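You operate a simulated robot arm through the tools that you are given. There is no shell and no other tool.

You run a simulated robot arm. Do the job below in one go: nothing can be reset, and whatever is moved stays where it is left.

JOB
Centre the trim wheel and true up its pointer.
Fine: select TRIM, wind the wheel till the display reads 0 %, then slide the pointer to MID and press STORE once.

Only the result counts: the job must be done as asked and must still hold three seconds after the hand-in. Knocking over, shifting, dropping, spilling or breaking anything else fails it.

ROBOT AND FRAMES
A 7-joint arm with a fingered hand, fixed in place. Base frame: the origin is on the floor under the middle of its stand, x ahead of it, y to its left, z up. Readings come in m, degrees, newtons and seconds.
It reaches about 1.085 m from its shoulder. Its first joint turns from -166.0 to 166.0 degrees. Payload 3.7 kg.
The tool frame sits at the grasp point between the pads (the TCP): z along the fingers, y along the line on which they close. The tips reach 0.025 m beyond it. The gripper opens to 0.088 m; its body begins 0.029 m behind the TCP. The gripper is a hand of 5 fingers: y runs from the thumb to the fingers, the wrist lies at [-0.013, -0.106, -0.174] in the tool frame, and closing takes about 1.5 s.
Orientation is that of the tool frame in the base frame, as a unit quaternion [w, x, y, z]. With the fingers straight down and the wrist toward the robot, the tool's x, y and z point along [0, 1, 0], [1, 0, 0] and [0, 0, -1] of the base frame.

CONTROLS
- The arm moves only by the tool move_arm. Its arguments are lists of equal length, an entry for each row: "gripper": the finger opening in mm, from 0 to 88; "delta_pos": the shift along the base's x, y, z in mm, a list of three; "rotation": the turn, a rotation vector about the base's x, y, z in degrees, a list of three. In form: {"gripper": [gripper, ...], "delta_pos": [[dx, dy, dz], ...], "rotation": [[wx, wy, wz], ...]}. A call has 1 to 20 rows; each row is the pose to reach, as a shift and turn from the pose commanded when the call began. Each row takes 0.2 s and may step no farther than 0.05 m and 8.6 degrees from the row before; otherwise, or with a gripper value out of range, the whole call is refused. A pose out of reach is approached as far as the arm can. The call stops where the force on the tool passes 40 N (or 10 N more than at its start, if that is more) or the arm is blocked; 0.2 s more then pass. The fingers move at their own pace (about 0.108 m/s each) and stop on an object; they squeeze with about 25 N. The grip force told is the motor's: it shows also when the fingers shut on nothing. Time passes only in rows, and 0.2 s behind the last, so rows that repeat a pose let the fingers close. It gives the time, the measured TCP pose, the force on the tool (base axes), the opening and the grip force at its end, in the units of the frame above (readings bear some noise), with the torque about the TCP (base axes, N m) and any sound that the robot's microphone picked up.
- Cameras (640 x 400 px; columns grow to the right, rows downward): "scene" is fixed at [0.4049, 0.5046, 1.5211]; the picture's right is [-0.77, -0.64, 0.00], its down [-0.61, 0.74, -0.29] and it looks along [0.18, -0.22, -0.96] (base axes); focal length 279 px, centre (320, 200). "wrist" rides on the gripper at [0.059, -0.079, -0.105] in the tool frame; the picture's right is [-0.73, 0.32, -0.61], its down [-0.62, -0.68, 0.38] and it looks along [-0.29, 0.66, 0.70] (tool axes); focal length 234 px, centre (320, 200). There is no depth. A picture from a camera that has moved, and an enlarged one, comes with that camera's place and axes in the base frame and with its lens. The place of the scene camera against the robot may be out by one fixed shift of up to 0.018 m in any direction.
- capture(camera): a new picture of that camera. The clock stands still meanwhile.
- set_grasp(shape): the hand has 5 fingers and takes this shape, open, in about a second: jaw (thumb against the fingers, like two jaws); tri (thumb and two fingers); tip (a fingertip pinch); poke (one finger out to press); point (the index stretched); flat (the hand flat); cup (the hand cupped); fist (a fist). The gripper value then closes the fingers along that shape, each until it touches; the sizes above hold for jaw. It gives what a move gives, with no picture.
- inspect(camera, box): a new picture of the part [left, top, right, bottom] of that camera's present view, enlarged. The clock stands still meanwhile.
- close_job(): hands the job in; it is judged then, once.

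Places have to be worked out from the pictures, the camera data and where the tool is seen. Open the gripper and draw the arm clear of the work before you hand the job in, unless the task says otherwise.

The tools are called after "Call:" by a JSON object that holds its "fn" and its "kwargs". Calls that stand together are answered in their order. move_arm: Moves the arm, as the interface text tells. Its arguments: {"type":"object","properties":{"gripper":{"type":"array","items":{"type":"number"}},"delta_pos":{"type":"array","items":{"type":"array","items":{"type":"number"}}},"rotation":{"type":"array","items":{"type":"array","items":{"type":"number"}}}},"required":["gripper","delta_pos","rotation"]} The other tools are called the same way: set_grasp (shape) gives the hand a shape; capture (camera) takes a picture; inspect (camera, box) takes an enlarged picture of a part of a camera's view; close_job () hands the job in.

At the start:

```text
t: 0.0
tcp_pos: [0.5241, 0.336, 1.0634]
orientation: [0.0, 0.707, 0.707, 0.0]
ft_force: [0.5, -0.8, 0.2]
moment: [0.0, -0.05, -0.02]
gripper_width: 0.0876
gripper_force: 0.0
shape: jaw
```

scene: 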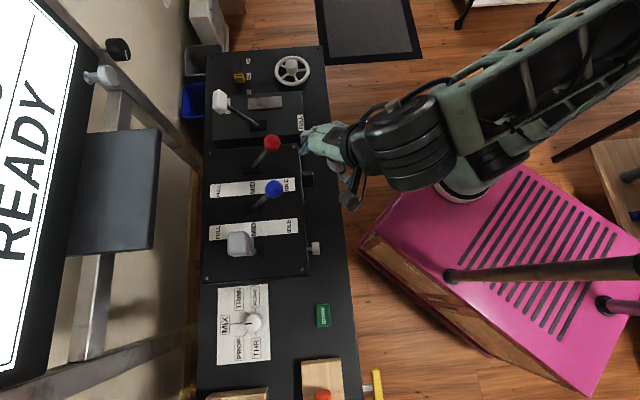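
wrist: 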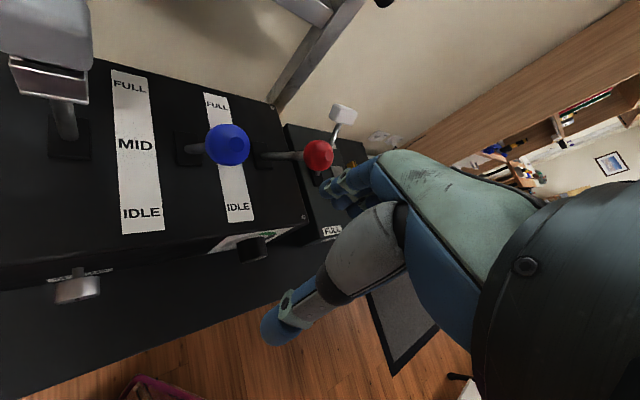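

I'll begin by looking closely at the console from the fixed camera to identify the selector, wheel, pointer and STORE button.

Call:
{"fn": "inspect", "kwargs": {"camera": "scene", "box": [190, 270, 350, 400]}}

Call:
{"fn": "inspect", "kwargs": {"camera": "scene", "box": [190, 40, 350, 140]}}

Call:
{"fn": "inspect", "kwargs": {"camera": "scene", "box": [190, 130, 350, 290]}}

Call:
{"fn": "inspect", "kwargs": {"camera": "scene", "box": [0, 0, 200, 400]}}

```text
3.08 times, centred on (270, 335) of scene
camera zoom: at [0.4049, 0.5046, 1.5211], right [-0.77, -0.64, 0.0], down [-0.61, 0.74, -0.29], along [0.18, -0.22, -0.96], focal length 858 px, centre (474, -215)
```

zoom: 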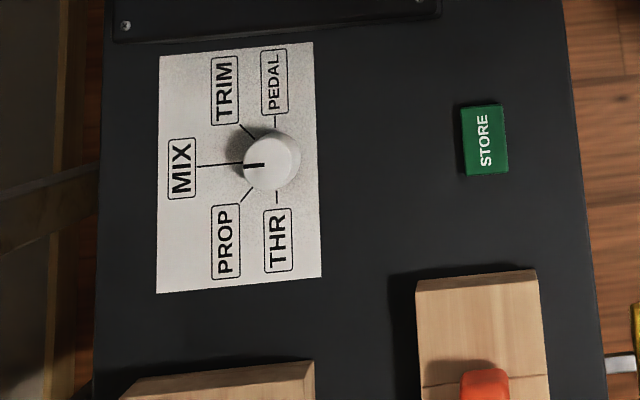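

```text
4.00 times, centred on (270, 90) of scene
camera zoom: at [0.4049, 0.5046, 1.5211], right [-0.77, -0.64, 0.0], down [-0.61, 0.74, -0.29], along [0.18, -0.22, -0.96], focal length 1116 px, centre (520, 640)
```

zoom: 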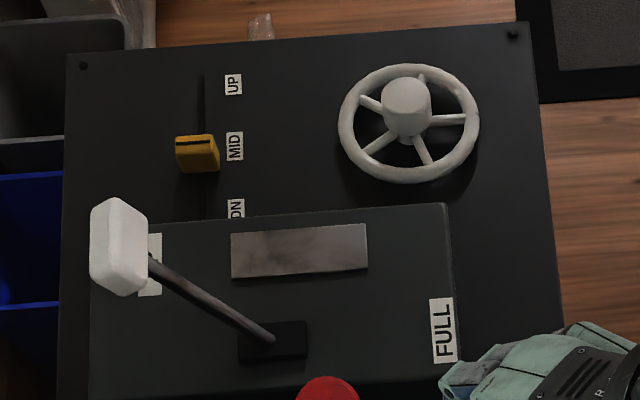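

```text
2.50 times, centred on (270, 210) of scene
camera zoom: at [0.4049, 0.5046, 1.5211], right [-0.77, -0.64, 0.0], down [-0.61, 0.74, -0.29], along [0.18, -0.22, -0.96], focal length 697 px, centre (445, 175)
```

zoom: 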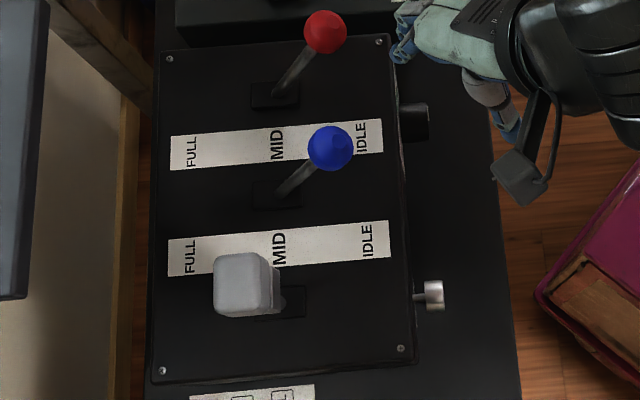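

```text
1.00 times, centred on (100, 200) of scene (not enlarged: the box is as wide or as high as the picture)
camera zoom: at [0.4049, 0.5046, 1.5211], right [-0.77, -0.64, 0.0], down [-0.61, 0.74, -0.29], along [0.18, -0.22, -0.96], focal length 279 px, centre (540, 200)
```

zoom: 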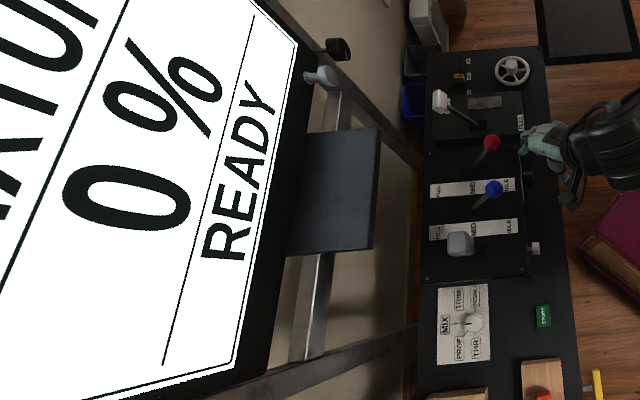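

The display shows the MIX channel at 0 % READY. I'll look further to the left to see if the whole display can be read from the scene camera, and zoom in more on the wheel/pointer and the selector.

Call:
{"fn": "inspect", "kwargs": {"camera": "scene", "box": [-200, 0, 120, 400]}}

Call:
{"fn": "inspect", "kwargs": {"camera": "scene", "box": [220, 50, 270, 100]}}

Call:
{"fn": "inspect", "kwargs": {"camera": "scene", "box": [210, 280, 280, 370]}}

Call:
{"fn": "inspect", "kwargs": {"camera": "wrist", "box": [250, 70, 450, 250]}}

```text
refused: -200 is not a number from 0 to 640
```

```text
8.00 times, centred on (245, 75) of scene
camera zoom: at [0.4049, 0.5046, 1.5211], right [-0.77, -0.64, 0.0], down [-0.61, 0.74, -0.29], along [0.18, -0.22, -0.96], focal length 2231 px, centre (920, 1200)
```

zoom: 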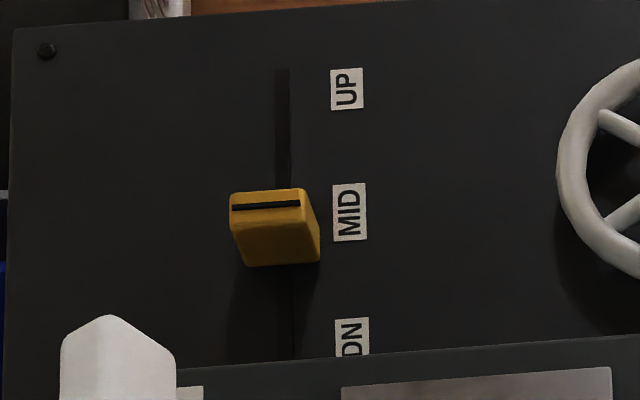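

```text
4.44 times, centred on (245, 325) of scene
camera zoom: at [0.4049, 0.5046, 1.5211], right [-0.77, -0.64, 0.0], down [-0.61, 0.74, -0.29], along [0.18, -0.22, -0.96], focal length 1239 px, centre (653, -356)
```

zoom: 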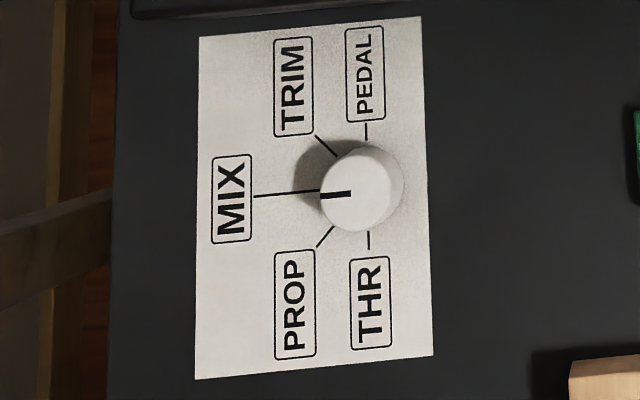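

```text
2.22 times, centred on (350, 160) of wrist
camera zoom: at [0.4458, 0.3956, 1.1683], right [0.32, -0.73, 0.61], down [-0.68, -0.62, -0.38], along [0.66, -0.29, -0.7], focal length 520 px, centre (253, 289)
```

zoom: 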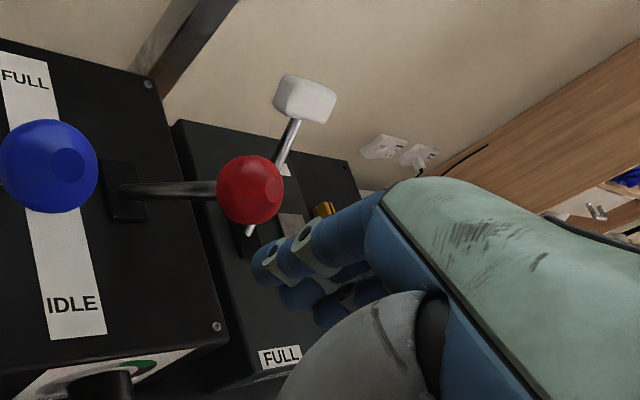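

The quadrant housing top triangulates to z≈0.867 m, and the console runs at about 45° to the base axes with the wheel and pointer near (0.86, 0.08) and (0.97, 0.20). I'll raise the hand and carry it over toward the wheel end to view the wheel and pointer with the wrist camera.

Call:
{"fn": "move_arm", "kwargs": {"gripper": [88, 88, 88, 88, 88, 88, 88, 88, 88, 88, 88, 88, 88], "delta_pos": [[0, 0, 45], [0, 0, 90], [15, -35, 90], [35, -75, 90], [55, -115, 90], [75, -155, 90], [95, -195, 90], [115, -235, 90], [135, -275, 90], [155, -315, 90], [175, -355, 90], [200, -390, 90], [225, -425, 90]], "rotation": [[0, 0, 0], [0, 0, 0], [0, 0, 0], [0, 0, 0], [0, 0, 0], [0, 0, 0], [0, 0, 0], [0, 0, 0], [0, 0, 0], [0, 0, 0], [0, 0, 0], [0, 0, 0], [0, 0, 0]]}}

Call:
{"fn": "capture", "kwargs": {"camera": "wrist"}}

Call:
{"fn": "capture", "kwargs": {"camera": "scene"}}

```text
t: 2.8
tcp_pos: [0.7485, -0.0882, 1.1559]
orientation: [0.0, 0.707, 0.707, 0.0]
ft_force: [0.0, 0.4, -0.2]
moment: [0.01, 0.0, 0.01]
gripper_width: 0.0873
gripper_force: 0.0
shape: jaw
```

```text
taken
camera wrist: at [0.6703, -0.0304, 1.2595], right [0.32, -0.73, 0.61], down [-0.68, -0.62, -0.38], along [0.66, -0.29, -0.7], focal length 234 px, centre (320, 200)
```

wrist: 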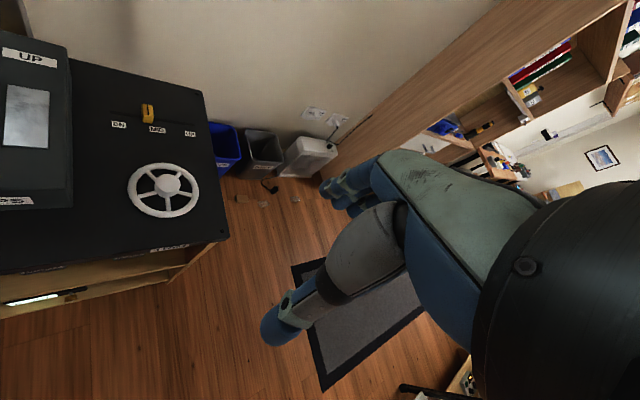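

```text
taken
```

scene: 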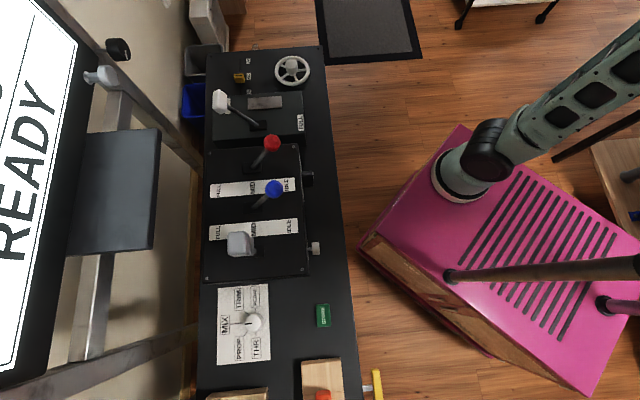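

From here the wrist camera sees the wheel, slider and labels clearly. I'll zoom in on this view for detail and check the display again.

Call:
{"fn": "inspect", "kwargs": {"camera": "wrist", "box": [90, 80, 230, 240]}}

Call:
{"fn": "inspect", "kwargs": {"camera": "wrist", "box": [100, 90, 210, 150]}}

Call:
{"fn": "inspect", "kwargs": {"camera": "scene", "box": [260, 40, 330, 110]}}

Call:
{"fn": "inspect", "kwargs": {"camera": "scene", "box": [0, 0, 10, 400]}}

```text
2.50 times, centred on (160, 160) of wrist
camera zoom: at [0.6703, -0.0304, 1.2595], right [0.32, -0.73, 0.61], down [-0.68, -0.62, -0.38], along [0.66, -0.29, -0.7], focal length 585 px, centre (720, 300)
```

zoom: 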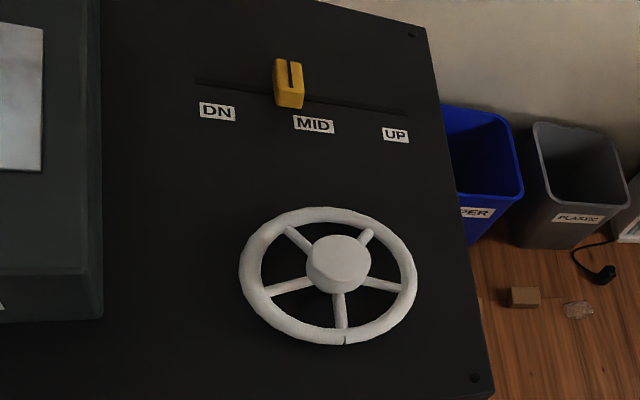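

```text
5.82 times, centred on (155, 120) of wrist
camera zoom: at [0.6703, -0.0304, 1.2595], right [0.32, -0.73, 0.61], down [-0.68, -0.62, -0.38], along [0.66, -0.29, -0.7], focal length 1362 px, centre (1280, 666)
```

zoom: 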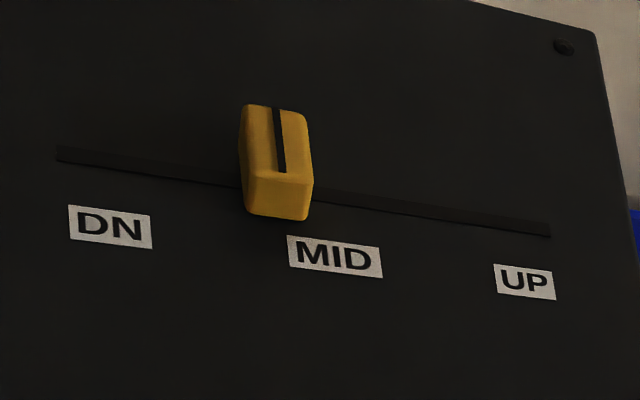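

```text
5.71 times, centred on (295, 75) of scene
camera zoom: at [0.4049, 0.5046, 1.5211], right [-0.77, -0.64, 0.0], down [-0.61, 0.74, -0.29], along [0.18, -0.22, -0.96], focal length 1594 px, centre (463, 914)
```

zoom: 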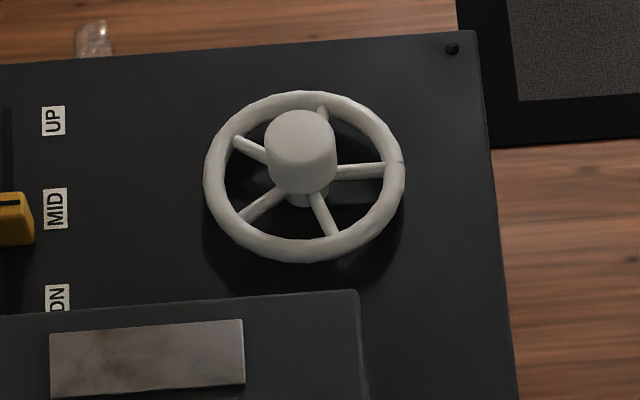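

```text
1.00 times, centred on (5, 200) of scene (not enlarged: the box is as wide or as high as the picture)
camera zoom: at [0.4049, 0.5046, 1.5211], right [-0.77, -0.64, 0.0], down [-0.61, 0.74, -0.29], along [0.18, -0.22, -0.96], focal length 279 px, centre (635, 200)
```

zoom: 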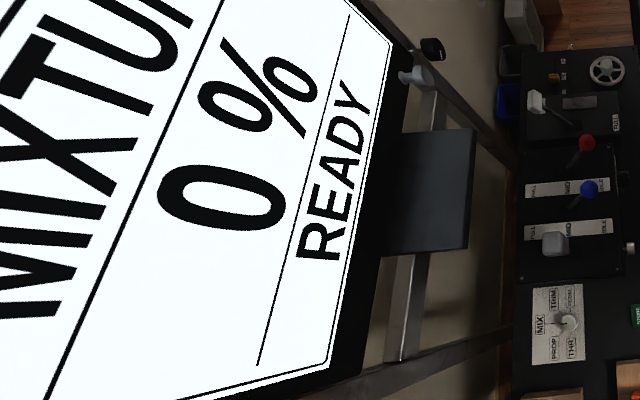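

I now have workable estimates of the wheel (≈0.877, 0.068), with the rim at z≈0.785, and the slider sits a little short of MID on the DN side. The selector comes first, so I'll carry the hand high over the levers to the selector area and turn it to yaw about 75° on the way.

Call:
{"fn": "move_arm", "kwargs": {"gripper": [88, 88, 88, 88, 88, 88, 88, 88, 88, 88, 88, 88, 88, 88, 88, 88, 88], "delta_pos": [[-12, 45, 0], [-24, 91, 0], [-37, 137, 0], [-49, 182, 0], [-61, 228, 0], [-73, 273, 0], [-86, 319, 0], [-98, 364, 0], [-110, 410, 0], [-132, 451, 0], [-155, 492, 0], [-177, 534, 0], [-200, 575, 0], [-222, 616, 0], [-245, 657, 0], [-267, 699, 0], [-290, 740, 0]], "rotation": [[0, 0, 4.4], [0, 0, 8.8], [0, 0, 13.2], [0, 0, 17.6], [0, 0, 22], [0, 0, 26.5], [0, 0, 30.9], [0, 0, 35.3], [0, 0, 39.7], [0, 0, 44.1], [0, 0, 48.5], [0, 0, 52.9], [0, 0, 57.3], [0, 0, 61.8], [0, 0, 66.2], [0, 0, 70.6], [0, 0, 75]]}}

Call:
{"fn": "capture", "kwargs": {"camera": "wrist"}}

Call:
{"fn": "capture", "kwargs": {"camera": "scene"}}

```text
t: 6.4
tcp_pos: [0.4598, 0.6527, 1.1545]
orientation: [0.0, 0.131, 0.991, 0.0]
ft_force: [0.6, -0.8, 0.6]
moment: [0.01, -0.01, -0.05]
gripper_width: 0.0876
gripper_force: 0.1
shape: jaw
```

```text
taken
camera wrist: at [0.3838, 0.5912, 1.2589], right [0.78, 0.12, 0.61], down [0.43, -0.82, -0.38], along [0.45, 0.56, -0.7], focal length 234 px, centre (320, 200)
```

wrist: 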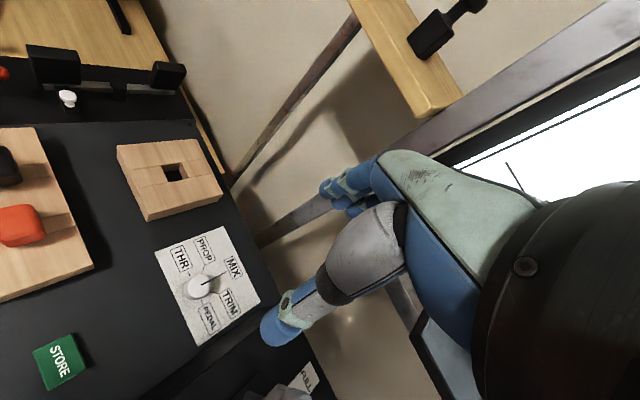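

```text
taken
```

scene: 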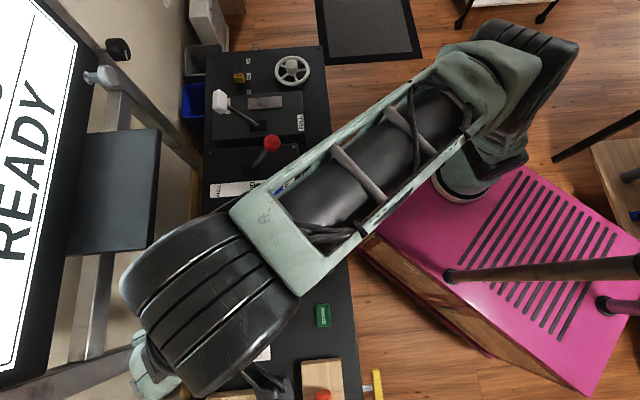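

The selector plate and knob are visible, at about (0.47, 0.67). I'll zoom the wrist view for precise pixel positions.

Call:
{"fn": "inspect", "kwargs": {"camera": "wrist", "box": [150, 220, 270, 350]}}

Call:
{"fn": "inspect", "kwargs": {"camera": "wrist", "box": [20, 310, 140, 400]}}

```text
3.08 times, centred on (210, 285) of wrist
camera zoom: at [0.3838, 0.5912, 1.2589], right [0.78, 0.12, 0.61], down [0.43, -0.82, -0.38], along [0.45, 0.56, -0.7], focal length 720 px, centre (658, -62)
```

zoom: 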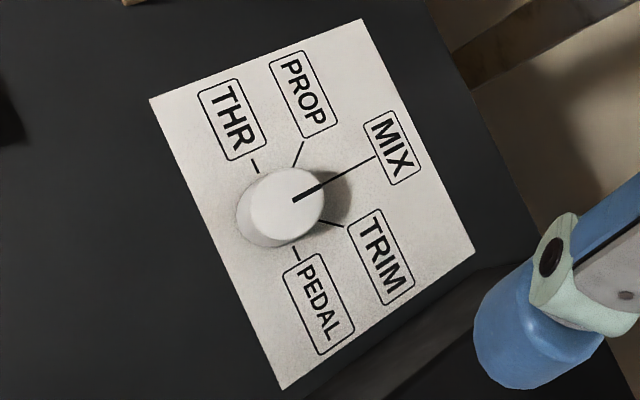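

```text
4.44 times, centred on (80, 355) of wrist
camera zoom: at [0.3838, 0.5912, 1.2589], right [0.78, 0.12, 0.61], down [0.43, -0.82, -0.38], along [0.45, 0.56, -0.7], focal length 1041 px, centre (1387, -489)
```

zoom: 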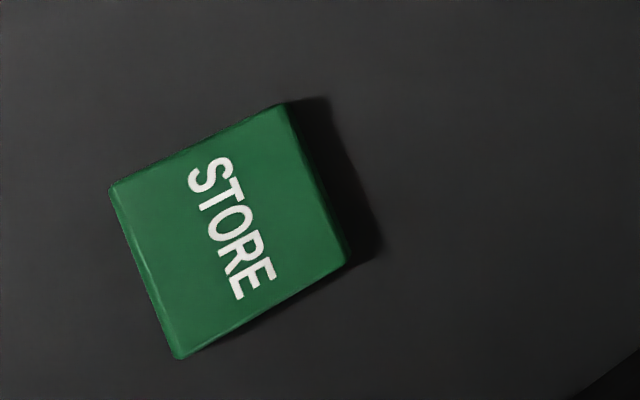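

The wrist view gives a clear selector plate with the knob's mark on MIX. I'll lower the hand above the knob to get a second view so I can triangulate the plate height.

Call:
{"fn": "move_arm", "kwargs": {"gripper": [88, 88, 88, 88, 88], "delta_pos": [[3, 4, -40], [6, 9, -80], [9, 13, -120], [12, 18, -150], [12, 18, -170]], "rotation": [[0, 0, 0], [0, 0, 0], [0, 0, 0], [0, 0, 0], [0, 0, 0]]}}

Call:
{"fn": "capture", "kwargs": {"camera": "wrist"}}

Call:
{"fn": "inspect", "kwargs": {"camera": "wrist", "box": [150, 180, 320, 340]}}

```text
t: 7.6
tcp_pos: [0.4703, 0.6722, 0.9836]
orientation: [0.0, 0.13, 0.992, 0.0]
ft_force: [0.5, -0.2, -0.1]
moment: [-0.02, 0.0, -0.01]
gripper_width: 0.0876
gripper_force: 0.1
shape: jaw
```

```text
taken
camera wrist: at [0.3945, 0.6101, 1.088], right [0.78, 0.12, 0.61], down [0.43, -0.82, -0.38], along [0.45, 0.56, -0.7], focal length 234 px, centre (320, 200)
```

wrist: 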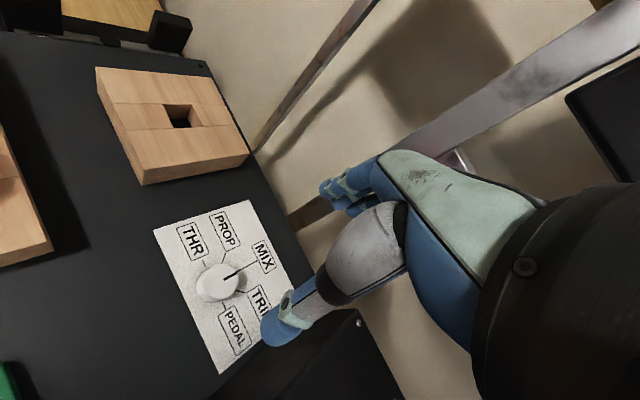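

```text
2.50 times, centred on (235, 260) of wrist
camera zoom: at [0.3945, 0.6101, 1.088], right [0.78, 0.12, 0.61], down [0.43, -0.82, -0.38], along [0.45, 0.56, -0.7], focal length 585 px, centre (532, 50)
```

zoom: 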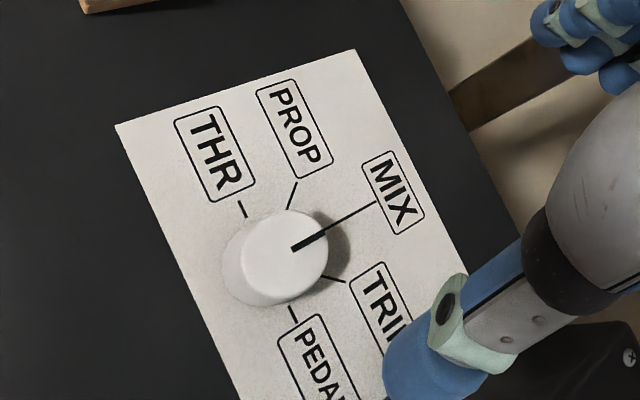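

Two wrist views put the plate at z≈0.781 and the knob axis at about (0.4646, 0.6675), with its top near z≈0.807 and a diameter of about 38 mm. I'll centre the hand over it and come down partway, then check alignment.

Call:
{"fn": "move_arm", "kwargs": {"gripper": [88, 88, 88, 88], "delta_pos": [[-4, -2, -35], [-7, -4, -70], [-7, -4, -100], [-7, -4, -125]], "rotation": [[0, 0, 0], [0, 0, 0], [0, 0, 0], [0, 0, 0]]}}

Call:
{"fn": "capture", "kwargs": {"camera": "wrist"}}

Call:
{"fn": "inspect", "kwargs": {"camera": "scene", "box": [180, 260, 340, 400]}}

```text
t: 8.6
tcp_pos: [0.4644, 0.6681, 0.859]
orientation: [-0.001, 0.131, 0.991, 0.0]
ft_force: [-0.4, 0.0, 0.3]
moment: [-0.01, 0.0, -0.01]
gripper_width: 0.0878
gripper_force: 0.0
shape: jaw
```

```text
taken
camera wrist: at [0.3872, 0.6059, 0.963], right [0.79, 0.12, 0.61], down [0.43, -0.82, -0.38], along [0.45, 0.56, -0.7], focal length 234 px, centre (320, 200)
```

wrist: 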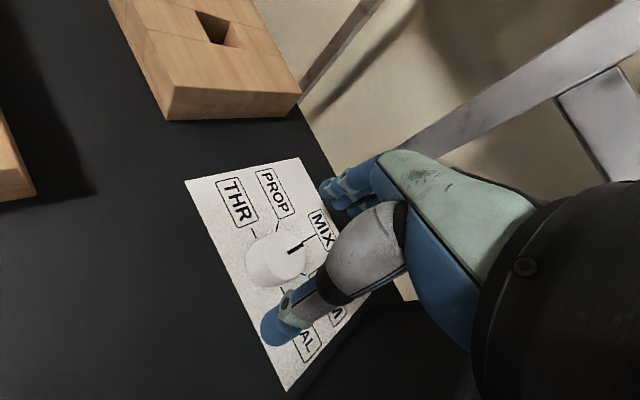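

```text
2.86 times, centred on (260, 330) of scene
camera zoom: at [0.4049, 0.5046, 1.5211], right [-0.77, -0.64, 0.0], down [-0.61, 0.74, -0.29], along [0.18, -0.22, -0.96], focal length 797 px, centre (491, -171)
```

zoom: 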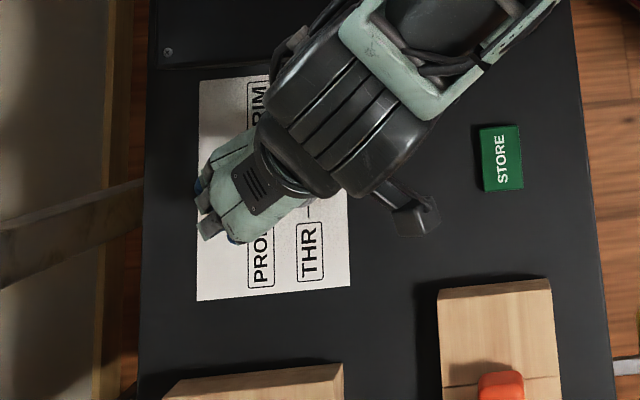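

The knob sits centred between thumb and fingers as predicted. I'll descend to put the fingertips just above the plate and then close on the knob.

Call:
{"fn": "move_arm", "kwargs": {"gripper": [88, 88, 88, 88], "delta_pos": [[0, 0, -15], [0, 0, -30], [0, 0, -40], [0, 0, -44]], "rotation": [[0, 0, 0], [0, 0, 0], [0, 0, 0], [0, 0, 0]]}}

Call:
{"fn": "capture", "kwargs": {"camera": "wrist"}}

```text
t: 9.6
tcp_pos: [0.463, 0.6653, 0.8149]
orientation: [0.0, 0.13, 0.992, 0.0]
ft_force: [0.2, 0.0, 0.3]
moment: [0.0, 0.04, -0.03]
gripper_width: 0.0878
gripper_force: 0.1
shape: jaw
```

```text
taken
camera wrist: at [0.3871, 0.605, 0.9188], right [0.79, 0.12, 0.61], down [0.43, -0.82, -0.38], along [0.45, 0.56, -0.7], focal length 234 px, centre (320, 200)
```

wrist: 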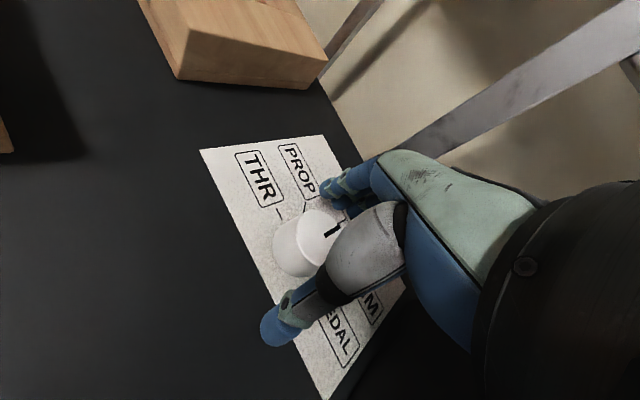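

No contact force so far; the knob stands between the thumb and fingers. I'll close the fingers on it now.

Call:
{"fn": "move_arm", "kwargs": {"gripper": [70, 55, 45, 38, 30, 25, 20, 20, 20], "delta_pos": [[0, 0, 0], [0, 0, 0], [0, 0, 0], [0, 0, 0], [0, 0, 0], [0, 0, 0], [0, 0, 0], [0, 0, 0], [0, 0, 0]], "rotation": [[0, 0, 0], [0, 0, 0], [0, 0, 0], [0, 0, 0], [0, 0, 0], [0, 0, 0], [0, 0, 0], [0, 0, 0], [0, 0, 0]]}}

Call:
{"fn": "capture", "kwargs": {"camera": "wrist"}}

```text
t: 11.6
tcp_pos: [0.4629, 0.6658, 0.815]
orientation: [0.0, 0.131, 0.991, -0.001]
ft_force: [-0.5, -4.8, -0.5]
moment: [-0.05, 0.02, -0.02]
gripper_width: 0.0315
gripper_force: 24.5
shape: jaw
```

```text
taken
camera wrist: at [0.3872, 0.6048, 0.919], right [0.79, 0.12, 0.61], down [0.43, -0.82, -0.38], along [0.45, 0.56, -0.7], focal length 234 px, centre (320, 200)
```

wrist: 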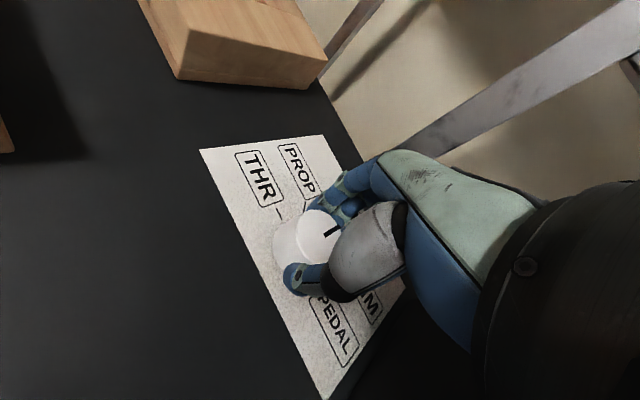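

The grip holds the knob with 24.5 N. I'll turn the hand clockwise (−z) about 45° in small steps toward TRIM.

Call:
{"fn": "move_arm", "kwargs": {"gripper": [20, 20, 20, 20, 20, 20, 20, 20, 20, 20], "delta_pos": [[0, 0, 0], [0, 0, 0], [0, 0, 0], [0, 0, 0], [0, 0, 0], [0, 0, 0], [0, 0, 0], [0, 0, 0], [0, 0, 0], [0, 0, 0]], "rotation": [[0, 0, -5], [0, 0, -10], [0, 0, -15], [0, 0, -20], [0, 0, -25], [0, 0, -30], [0, 0, -35], [0, 0, -40], [0, 0, -45], [0, 0, -45]]}}

Call:
{"fn": "capture", "kwargs": {"camera": "wrist"}}

Call:
{"fn": "inspect", "kwargs": {"camera": "scene", "box": [0, 0, 10, 400]}}

```text
t: 13.8
tcp_pos: [0.463, 0.6661, 0.8146]
orientation: [0.001, 0.5, 0.866, -0.001]
ft_force: [-11.2, -3.8, -1.1]
moment: [-0.03, 0.23, 0.05]
gripper_width: 0.0305
gripper_force: 25.0
shape: jaw
```

```text
taken
camera wrist: at [0.3666, 0.6775, 0.9193], right [0.64, -0.47, 0.61], down [-0.28, -0.88, -0.38], along [0.71, 0.08, -0.7], focal length 234 px, centre (320, 200)
```

wrist: 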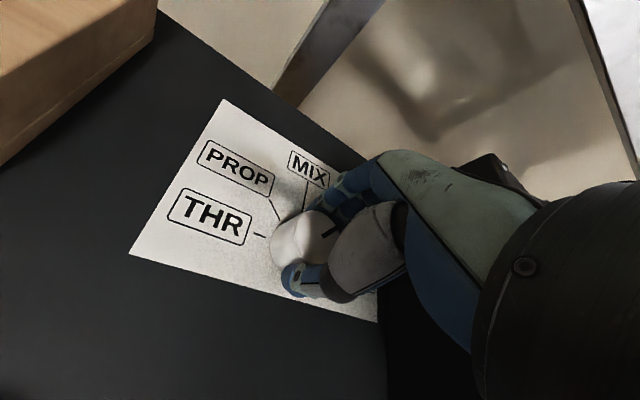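

```text
1.00 times, centred on (5, 200) of scene (not enlarged: the box is as wide or as high as the picture)
camera zoom: at [0.4049, 0.5046, 1.5211], right [-0.77, -0.64, 0.0], down [-0.61, 0.74, -0.29], along [0.18, -0.22, -0.96], focal length 279 px, centre (635, 200)
```

zoom: 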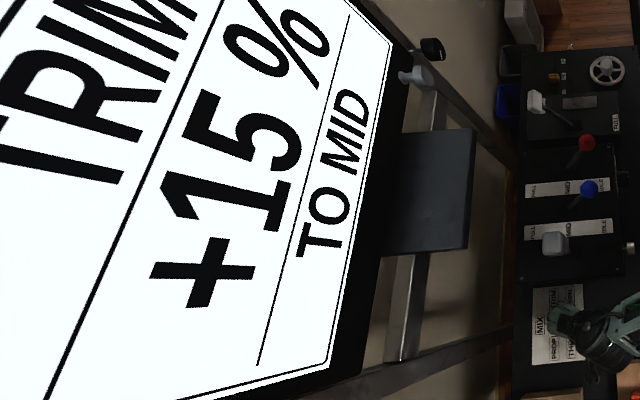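

The display now reads TRIM, +15 %, "TO MID", so TRIM is selected. I'll open the fingers gently, lift straight up and verify the knob's mark.

Call:
{"fn": "move_arm", "kwargs": {"gripper": [40, 60, 80, 88, 88, 88, 88, 88, 88], "delta_pos": [[0, 0, 0], [0, 0, 0], [0, 0, 0], [0, 0, 0], [0, 0, 0], [0, 0, 20], [0, 0, 50], [0, 0, 90], [0, 0, 130]], "rotation": [[0, 0, 0], [0, 0, 0], [0, 0, 0], [0, 0, 0], [0, 0, 0], [0, 0, 0], [0, 0, 0], [0, 0, 0], [0, 0, 0]]}}

Call:
{"fn": "capture", "kwargs": {"camera": "wrist"}}

Call:
{"fn": "inspect", "kwargs": {"camera": "scene", "box": [0, 0, 10, 400]}}

```text
t: 15.8
tcp_pos: [0.464, 0.6653, 0.9444]
orientation: [0.0, 0.5, 0.866, 0.0]
ft_force: [0.2, -0.5, -0.7]
moment: [0.0, 0.02, 0.01]
gripper_width: 0.0876
gripper_force: 0.0
shape: jaw
```

```text
taken
camera wrist: at [0.3667, 0.6767, 1.0496], right [0.64, -0.47, 0.61], down [-0.28, -0.88, -0.38], along [0.71, 0.08, -0.7], focal length 234 px, centre (320, 200)
```

wrist: 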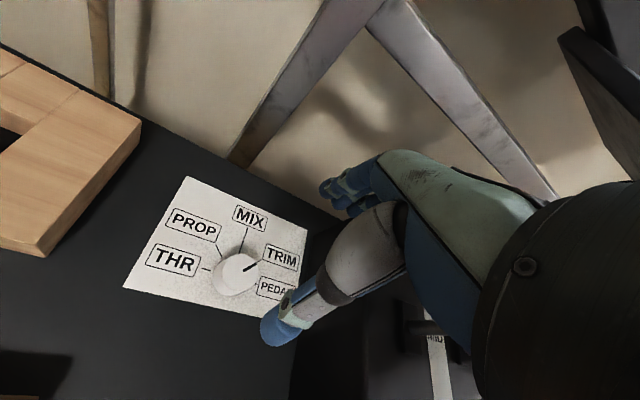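

```text
1.00 times, centred on (5, 200) of scene (not enlarged: the box is as wide or as high as the picture)
camera zoom: at [0.4049, 0.5046, 1.5211], right [-0.77, -0.64, 0.0], down [-0.61, 0.74, -0.29], along [0.18, -0.22, -0.96], focal length 279 px, centre (635, 200)
```

zoom: 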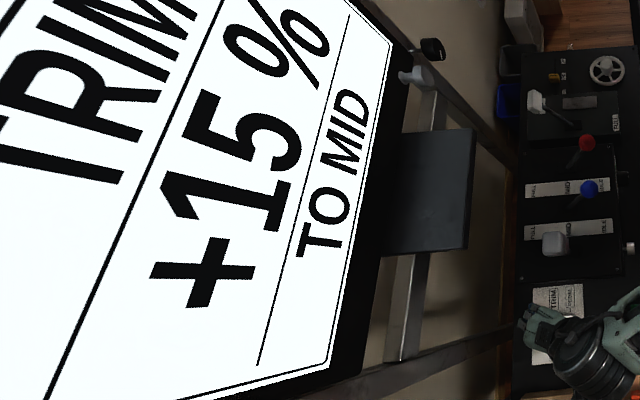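

TRIM stays selected with the hand off. A quick closer look at the knob mark before moving on to the wheel.

Call:
{"fn": "inspect", "kwargs": {"camera": "wrist", "box": [120, 170, 310, 330]}}

```text
2.50 times, centred on (215, 250) of wrist
camera zoom: at [0.3667, 0.6767, 1.0496], right [0.64, -0.47, 0.61], down [-0.28, -0.88, -0.38], along [0.71, 0.08, -0.7], focal length 585 px, centre (582, 75)
```

zoom: 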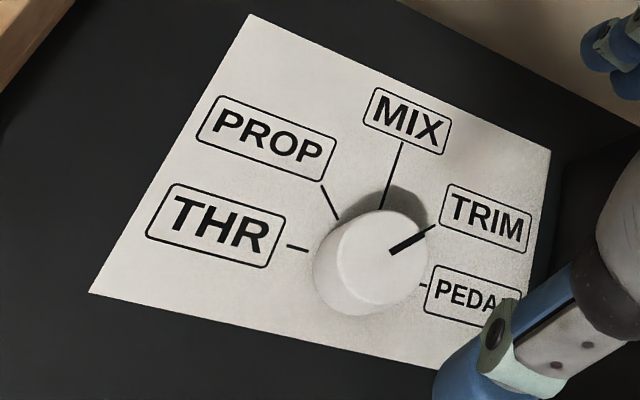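

The mark points squarely at TRIM. Now I'll lift and carry the hand high over the levers back to the wheel, turning to yaw ≈6°.

Call:
{"fn": "move_arm", "kwargs": {"gripper": [88, 88, 88, 88, 88, 88, 88, 88, 88, 88, 88, 88, 88, 88, 88, 88, 88, 88, 88], "delta_pos": [[0, 0, 50], [0, 0, 100], [0, 0, 150], [21, -42, 158], [42, -84, 166], [62, -126, 174], [83, -168, 182], [104, -211, 190], [125, -253, 198], [145, -295, 206], [166, -337, 214], [194, -371, 214], [222, -405, 214], [250, -438, 214], [278, -472, 214], [306, -506, 214], [334, -540, 214], [362, -573, 214], [390, -607, 214]], "rotation": [[0, 0, 0], [0, 0, 0], [0, 0, 0], [0, 0, -1.5], [0, 0, -3], [0, 0, -4.5], [0, 0, -6], [0, 0, -7.5], [0, 0, -9], [0, 0, -10.5], [0, 0, -12], [0, 0, -13.5], [0, 0, -15], [0, 0, -16.5], [0, 0, -18], [0, 0, -19.5], [0, 0, -21], [0, 0, -22.5], [0, 0, -24]]}}

Call:
{"fn": "capture", "kwargs": {"camera": "wrist"}}

Call:
{"fn": "inspect", "kwargs": {"camera": "wrist", "box": [130, 200, 290, 350]}}

```text
t: 19.8
tcp_pos: [0.8536, 0.0605, 1.1595]
orientation: [0.0, 0.669, 0.743, 0.0]
ft_force: [-0.7, 0.0, 0.5]
moment: [-0.02, -0.03, 0.03]
gripper_width: 0.0878
gripper_force: 0.0
shape: jaw
```

```text
taken
camera wrist: at [0.7698, 0.1098, 1.2636], right [0.4, -0.69, 0.61], down [-0.61, -0.69, -0.38], along [0.68, -0.22, -0.7], focal length 234 px, centre (320, 200)
```

wrist: 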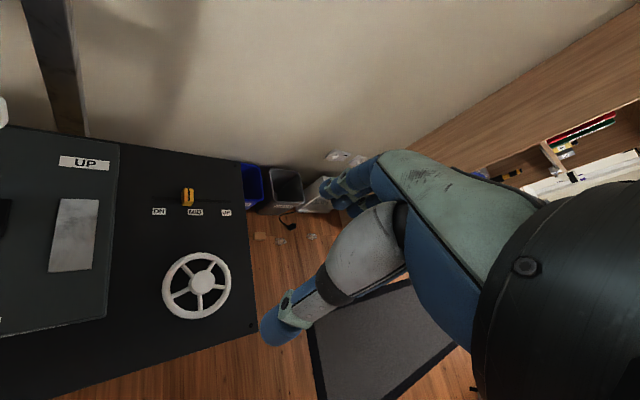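

```text
2.67 times, centred on (210, 275) of wrist
camera zoom: at [0.7698, 0.1098, 1.2636], right [0.4, -0.69, 0.61], down [-0.61, -0.69, -0.38], along [0.68, -0.22, -0.7], focal length 624 px, centre (613, 0)
```

zoom: 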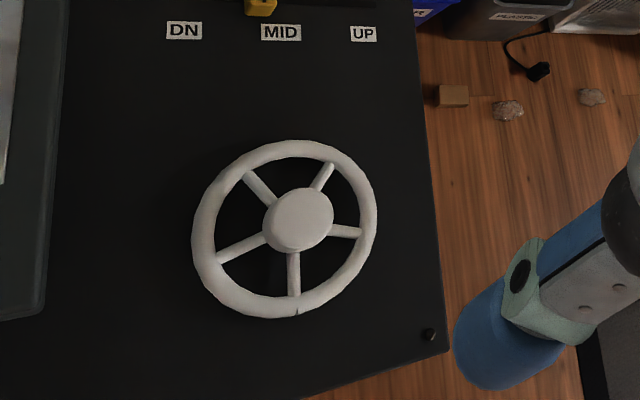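

Using both wrist views, the hub axis is at about (0.874, 0.065), hub top z≈0.820 and rim plane z≈0.793. I'll move over it and descend partway to check alignment before gripping the hub.

Call:
{"fn": "move_arm", "kwargs": {"gripper": [88, 88, 88, 80, 72, 68, 66], "delta_pos": [[7, 2, -40], [13, 4, -80], [19, 6, -120], [19, 6, -165], [19, 6, -210], [19, 6, -250], [19, 6, -279]], "rotation": [[0, 0, 0], [0, 0, 0], [0, 0, 0], [0, 0, 0], [0, 0, 0], [0, 0, 0], [0, 0, 0]]}}

Call:
{"fn": "capture", "kwargs": {"camera": "wrist"}}

Call:
{"fn": "inspect", "kwargs": {"camera": "scene", "box": [220, 30, 360, 130]}}

```text
t: 21.4
tcp_pos: [0.8732, 0.0646, 0.8799]
orientation: [0.001, 0.669, 0.744, 0.0]
ft_force: [-0.2, 0.3, 0.1]
moment: [0.03, -0.01, -0.01]
gripper_width: 0.0664
gripper_force: 0.0
shape: jaw
```

```text
taken
camera wrist: at [0.7896, 0.1147, 0.9841], right [0.4, -0.69, 0.61], down [-0.61, -0.69, -0.38], along [0.68, -0.22, -0.7], focal length 234 px, centre (320, 200)
```

wrist: 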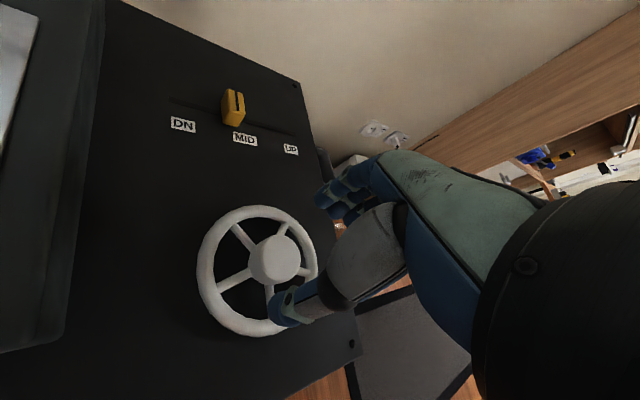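

```text
4.00 times, centred on (290, 80) of scene
camera zoom: at [0.4049, 0.5046, 1.5211], right [-0.77, -0.64, 0.0], down [-0.61, 0.74, -0.29], along [0.18, -0.22, -0.96], focal length 1116 px, centre (440, 680)
```

zoom: 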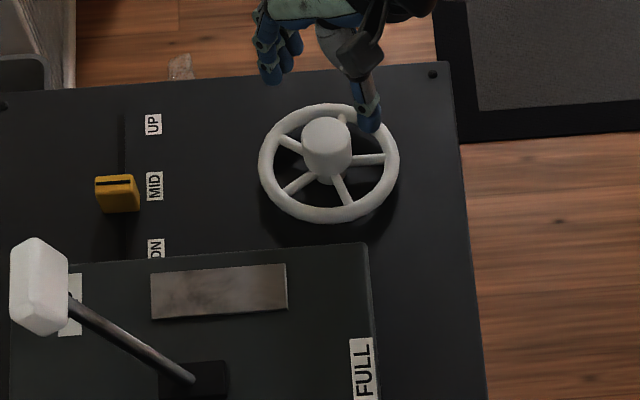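

Let me zoom the wrist view to confirm the hub position relative to the fingers.

Call:
{"fn": "inspect", "kwargs": {"camera": "wrist", "box": [190, 180, 350, 350]}}

Call:
{"fn": "inspect", "kwargs": {"camera": "scene", "box": [0, 0, 10, 400]}}

```text
2.35 times, centred on (270, 265) of wrist
camera zoom: at [0.7896, 0.1147, 0.9841], right [0.4, -0.69, 0.61], down [-0.61, -0.69, -0.38], along [0.68, -0.22, -0.7], focal length 551 px, centre (438, 47)
```

zoom: 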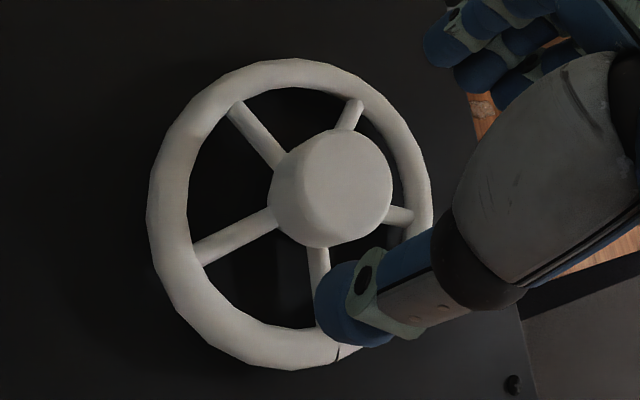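

```text
1.00 times, centred on (5, 200) of scene (not enlarged: the box is as wide or as high as the picture)
camera zoom: at [0.4049, 0.5046, 1.5211], right [-0.77, -0.64, 0.0], down [-0.61, 0.74, -0.29], along [0.18, -0.22, -0.96], focal length 279 px, centre (635, 200)
```

zoom: 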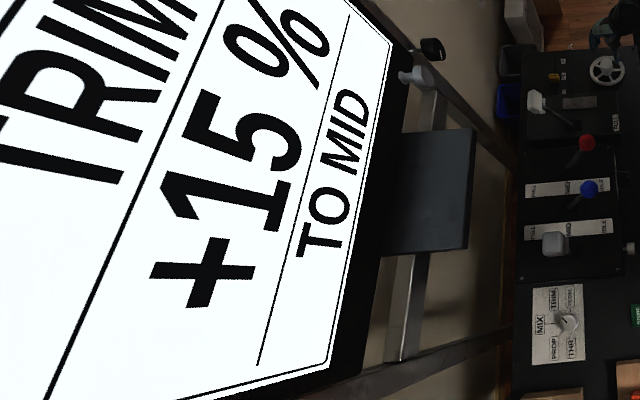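

The hub projects within about 1 mm of my estimate, centred between thumb and fingers. I'll descend 50 mm and close on the hub.

Call:
{"fn": "move_arm", "kwargs": {"gripper": [66, 66, 66, 66, 66, 55, 45, 35, 28, 20, 20, 20], "delta_pos": [[0, 0, -15], [0, 0, -30], [0, 0, -42], [0, 0, -50], [0, 0, -50], [0, 0, -50], [0, 0, -50], [0, 0, -50], [0, 0, -50], [0, 0, -50], [0, 0, -50], [0, 0, -50]], "rotation": [[0, 0, 0], [0, 0, 0], [0, 0, 0], [0, 0, 0], [0, 0, 0], [0, 0, 0], [0, 0, 0], [0, 0, 0], [0, 0, 0], [0, 0, 0], [0, 0, 0], [0, 0, 0]]}}

Call:
{"fn": "capture", "kwargs": {"camera": "wrist"}}

Call:
{"fn": "inspect", "kwargs": {"camera": "scene", "box": [0, 0, 10, 400]}}

```text
t: 24.0
tcp_pos: [0.872, 0.0664, 0.8297]
orientation: [0.0, 0.669, 0.743, 0.0]
ft_force: [-4.5, 1.5, -1.3]
moment: [0.02, 0.03, 0.0]
gripper_width: 0.031
gripper_force: 24.6
shape: jaw
```

```text
taken
camera wrist: at [0.7886, 0.1154, 0.9339], right [0.4, -0.69, 0.61], down [-0.61, -0.69, -0.38], along [0.68, -0.22, -0.7], focal length 234 px, centre (320, 200)
```

wrist: 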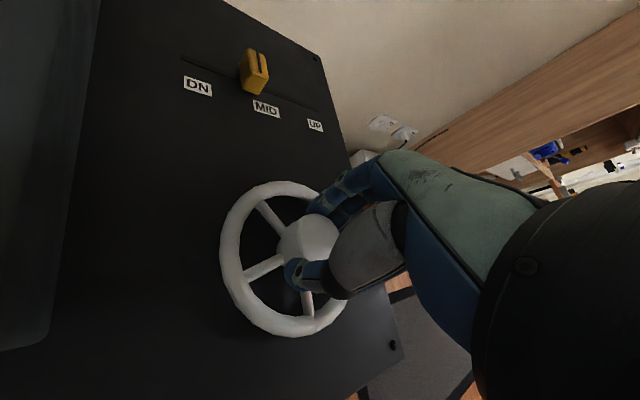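

```text
1.00 times, centred on (5, 200) of scene (not enlarged: the box is as wide or as high as the picture)
camera zoom: at [0.4049, 0.5046, 1.5211], right [-0.77, -0.64, 0.0], down [-0.61, 0.74, -0.29], along [0.18, -0.22, -0.96], focal length 279 px, centre (635, 200)
```

zoom: 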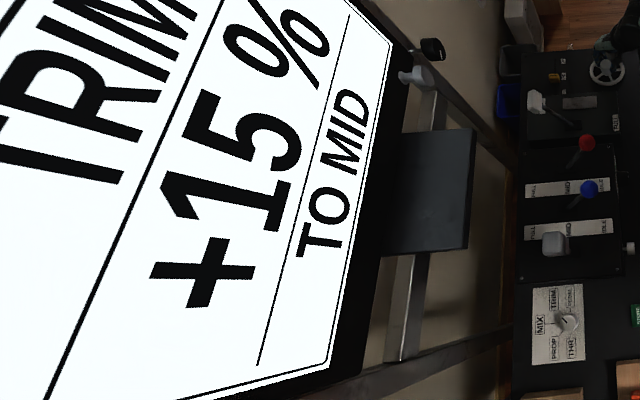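

The hub is held with 24.6 N. I'll make a small test turn of +15° (counter-clockwise from above) and read the display.

Call:
{"fn": "move_arm", "kwargs": {"gripper": [20, 20, 20, 20], "delta_pos": [[0, 0, 0], [0, 0, 0], [0, 0, 0], [0, 0, 0]], "rotation": [[0, 0, 5], [0, 0, 10], [0, 0, 15], [0, 0, 15]]}}

Call:
{"fn": "inspect", "kwargs": {"camera": "scene", "box": [0, 0, 10, 400]}}

Call:
{"fn": "capture", "kwargs": {"camera": "wrist"}}

```text
t: 25.0
tcp_pos: [0.8725, 0.0653, 0.8308]
orientation: [0.0, 0.566, 0.824, 0.0]
ft_force: [-4.8, -4.4, -1.2]
moment: [-0.1, 0.07, -0.06]
gripper_width: 0.0309
gripper_force: 25.0
shape: jaw
```

```text
1.00 times, centred on (5, 200) of scene (not enlarged: the box is as wide or as high as the picture)
camera zoom: at [0.4049, 0.5046, 1.5211], right [-0.77, -0.64, 0.0], down [-0.61, 0.74, -0.29], along [0.18, -0.22, -0.96], focal length 279 px, centre (635, 200)
```

zoom: 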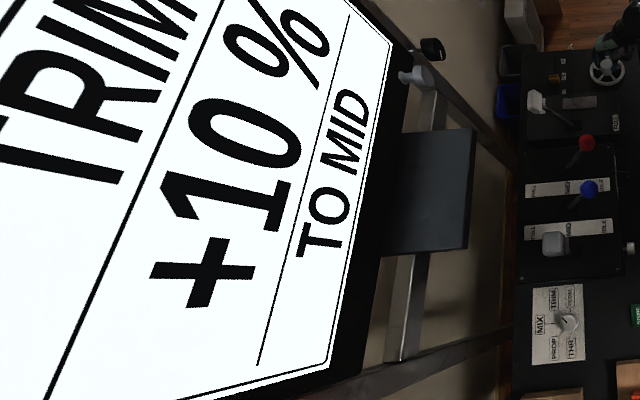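

```text
taken
camera wrist: at [0.7786, 0.0908, 0.934], right [0.56, -0.56, 0.61], down [-0.41, -0.83, -0.38], along [0.72, -0.04, -0.7], focal length 234 px, centre (320, 200)
```

wrist: 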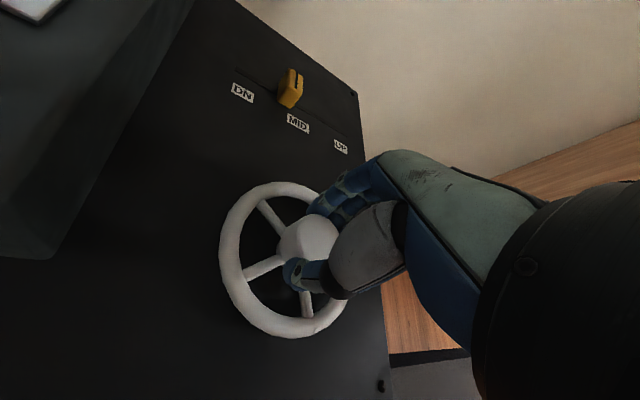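

+15° of turn took the display from +15 % to +10 %, so 3° per percent and this is the right direction. I'll continue by +30°.

Call:
{"fn": "move_arm", "kwargs": {"gripper": [20, 20, 20, 20, 20, 20, 20, 20], "delta_pos": [[0, 0, 0], [0, 0, 0], [0, 0, 0], [0, 0, 0], [0, 0, 0], [0, 0, 0], [0, 0, 0], [0, 0, 0]], "rotation": [[0, 0, 5], [0, 0, 10], [0, 0, 15], [0, 0, 20], [0, 0, 25], [0, 0, 28], [0, 0, 30], [0, 0, 30]]}}

Call:
{"fn": "inspect", "kwargs": {"camera": "scene", "box": [0, 0, 10, 400]}}

Call:
{"fn": "capture", "kwargs": {"camera": "wrist"}}

```text
t: 26.8
tcp_pos: [0.8731, 0.0643, 0.8313]
orientation: [0.0, 0.334, 0.943, 0.0]
ft_force: [-4.2, -11.9, -4.1]
moment: [-0.23, 0.12, -0.09]
gripper_width: 0.0299
gripper_force: 25.1
shape: jaw
```

```text
1.00 times, centred on (5, 200) of scene (not enlarged: the box is as wide or as high as the picture)
camera zoom: at [0.4049, 0.5046, 1.5211], right [-0.77, -0.64, 0.0], down [-0.61, 0.74, -0.29], along [0.18, -0.22, -0.96], focal length 279 px, centre (635, 200)
```

zoom: 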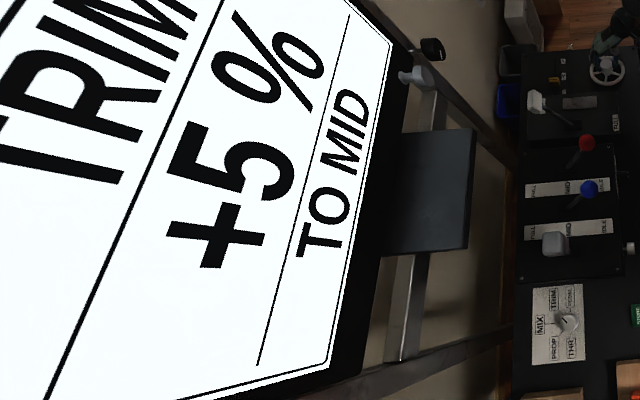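

```text
taken
camera wrist: at [0.7786, 0.0397, 0.9345], right [0.77, -0.21, 0.61], down [0.06, -0.92, -0.38], along [0.64, 0.33, -0.7], focal length 234 px, centre (320, 200)
```

wrist: 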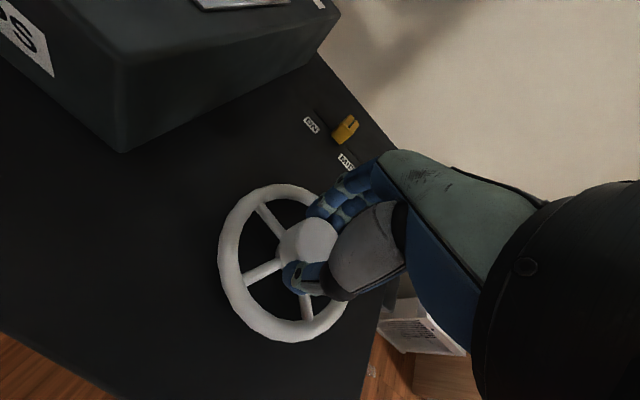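

The wheel follows the hand without slipping, and the display reads +5 % after 45° in total, so it seems to move in coarse steps. I'll continue in smaller increments and watch the reading.

Call:
{"fn": "move_arm", "kwargs": {"gripper": [20, 20, 20, 20], "delta_pos": [[0, 0, 0], [0, 0, 0], [0, 0, 0], [0, 0, 0]], "rotation": [[0, 0, 4], [0, 0, 8], [0, 0, 10], [0, 0, 10]]}}

Call:
{"fn": "inspect", "kwargs": {"camera": "scene", "box": [0, 0, 10, 400]}}

```text
t: 27.8
tcp_pos: [0.8732, 0.0626, 0.8303]
orientation: [0.0, 0.251, 0.968, 0.0]
ft_force: [-1.4, -15.1, -1.1]
moment: [-0.32, 0.04, -0.09]
gripper_width: 0.0296
gripper_force: 25.1
shape: jaw
```

```text
1.00 times, centred on (5, 200) of scene (not enlarged: the box is as wide or as high as the picture)
camera zoom: at [0.4049, 0.5046, 1.5211], right [-0.77, -0.64, 0.0], down [-0.61, 0.74, -0.29], along [0.18, -0.22, -0.96], focal length 279 px, centre (635, 200)
```

zoom: 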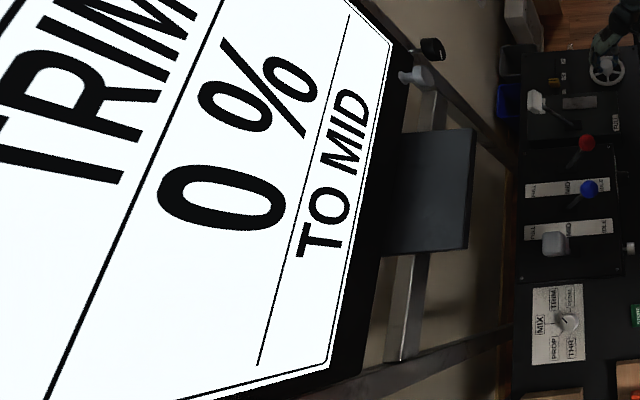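

The display reads 0 %. To settle well inside the 0 % zone rather than at its edge, I'll step on a little and watch where it changes.

Call:
{"fn": "move_arm", "kwargs": {"gripper": [20, 20, 20], "delta_pos": [[0, 0, 0], [0, 0, 0], [0, 0, 0]], "rotation": [[0, 0, 3], [0, 0, 6], [0, 0, 6]]}}

Call:
{"fn": "inspect", "kwargs": {"camera": "scene", "box": [0, 0, 10, 400]}}

Call:
{"fn": "capture", "kwargs": {"camera": "wrist"}}

```text
t: 28.6
tcp_pos: [0.8723, 0.0649, 0.8302]
orientation: [0.0, 0.199, 0.98, -0.001]
ft_force: [-1.3, -15.4, -2.0]
moment: [-0.33, 0.04, -0.07]
gripper_width: 0.0298
gripper_force: 24.8
shape: jaw
```

```text
1.00 times, centred on (5, 200) of scene (not enlarged: the box is as wide or as high as the picture)
camera zoom: at [0.4049, 0.5046, 1.5211], right [-0.77, -0.64, 0.0], down [-0.61, 0.74, -0.29], along [0.18, -0.22, -0.96], focal length 279 px, centre (635, 200)
```

zoom: 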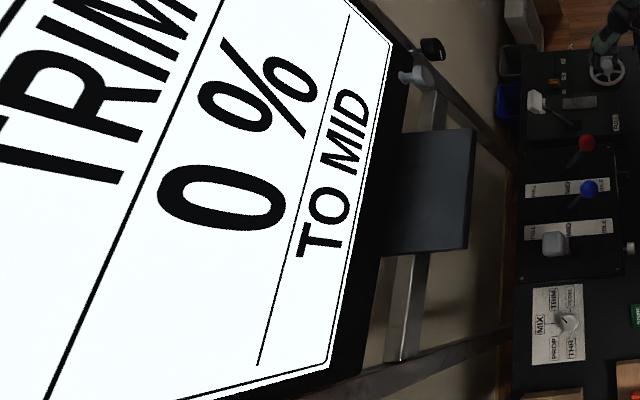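

```text
taken
camera wrist: at [0.7889, 0.0146, 0.9342], right [0.79, 0.01, 0.61], down [0.31, -0.87, -0.38], along [0.52, 0.49, -0.7], focal length 234 px, centre (320, 200)
```

wrist: 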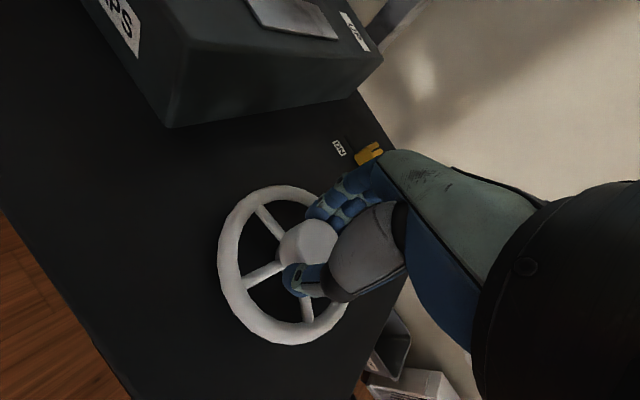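

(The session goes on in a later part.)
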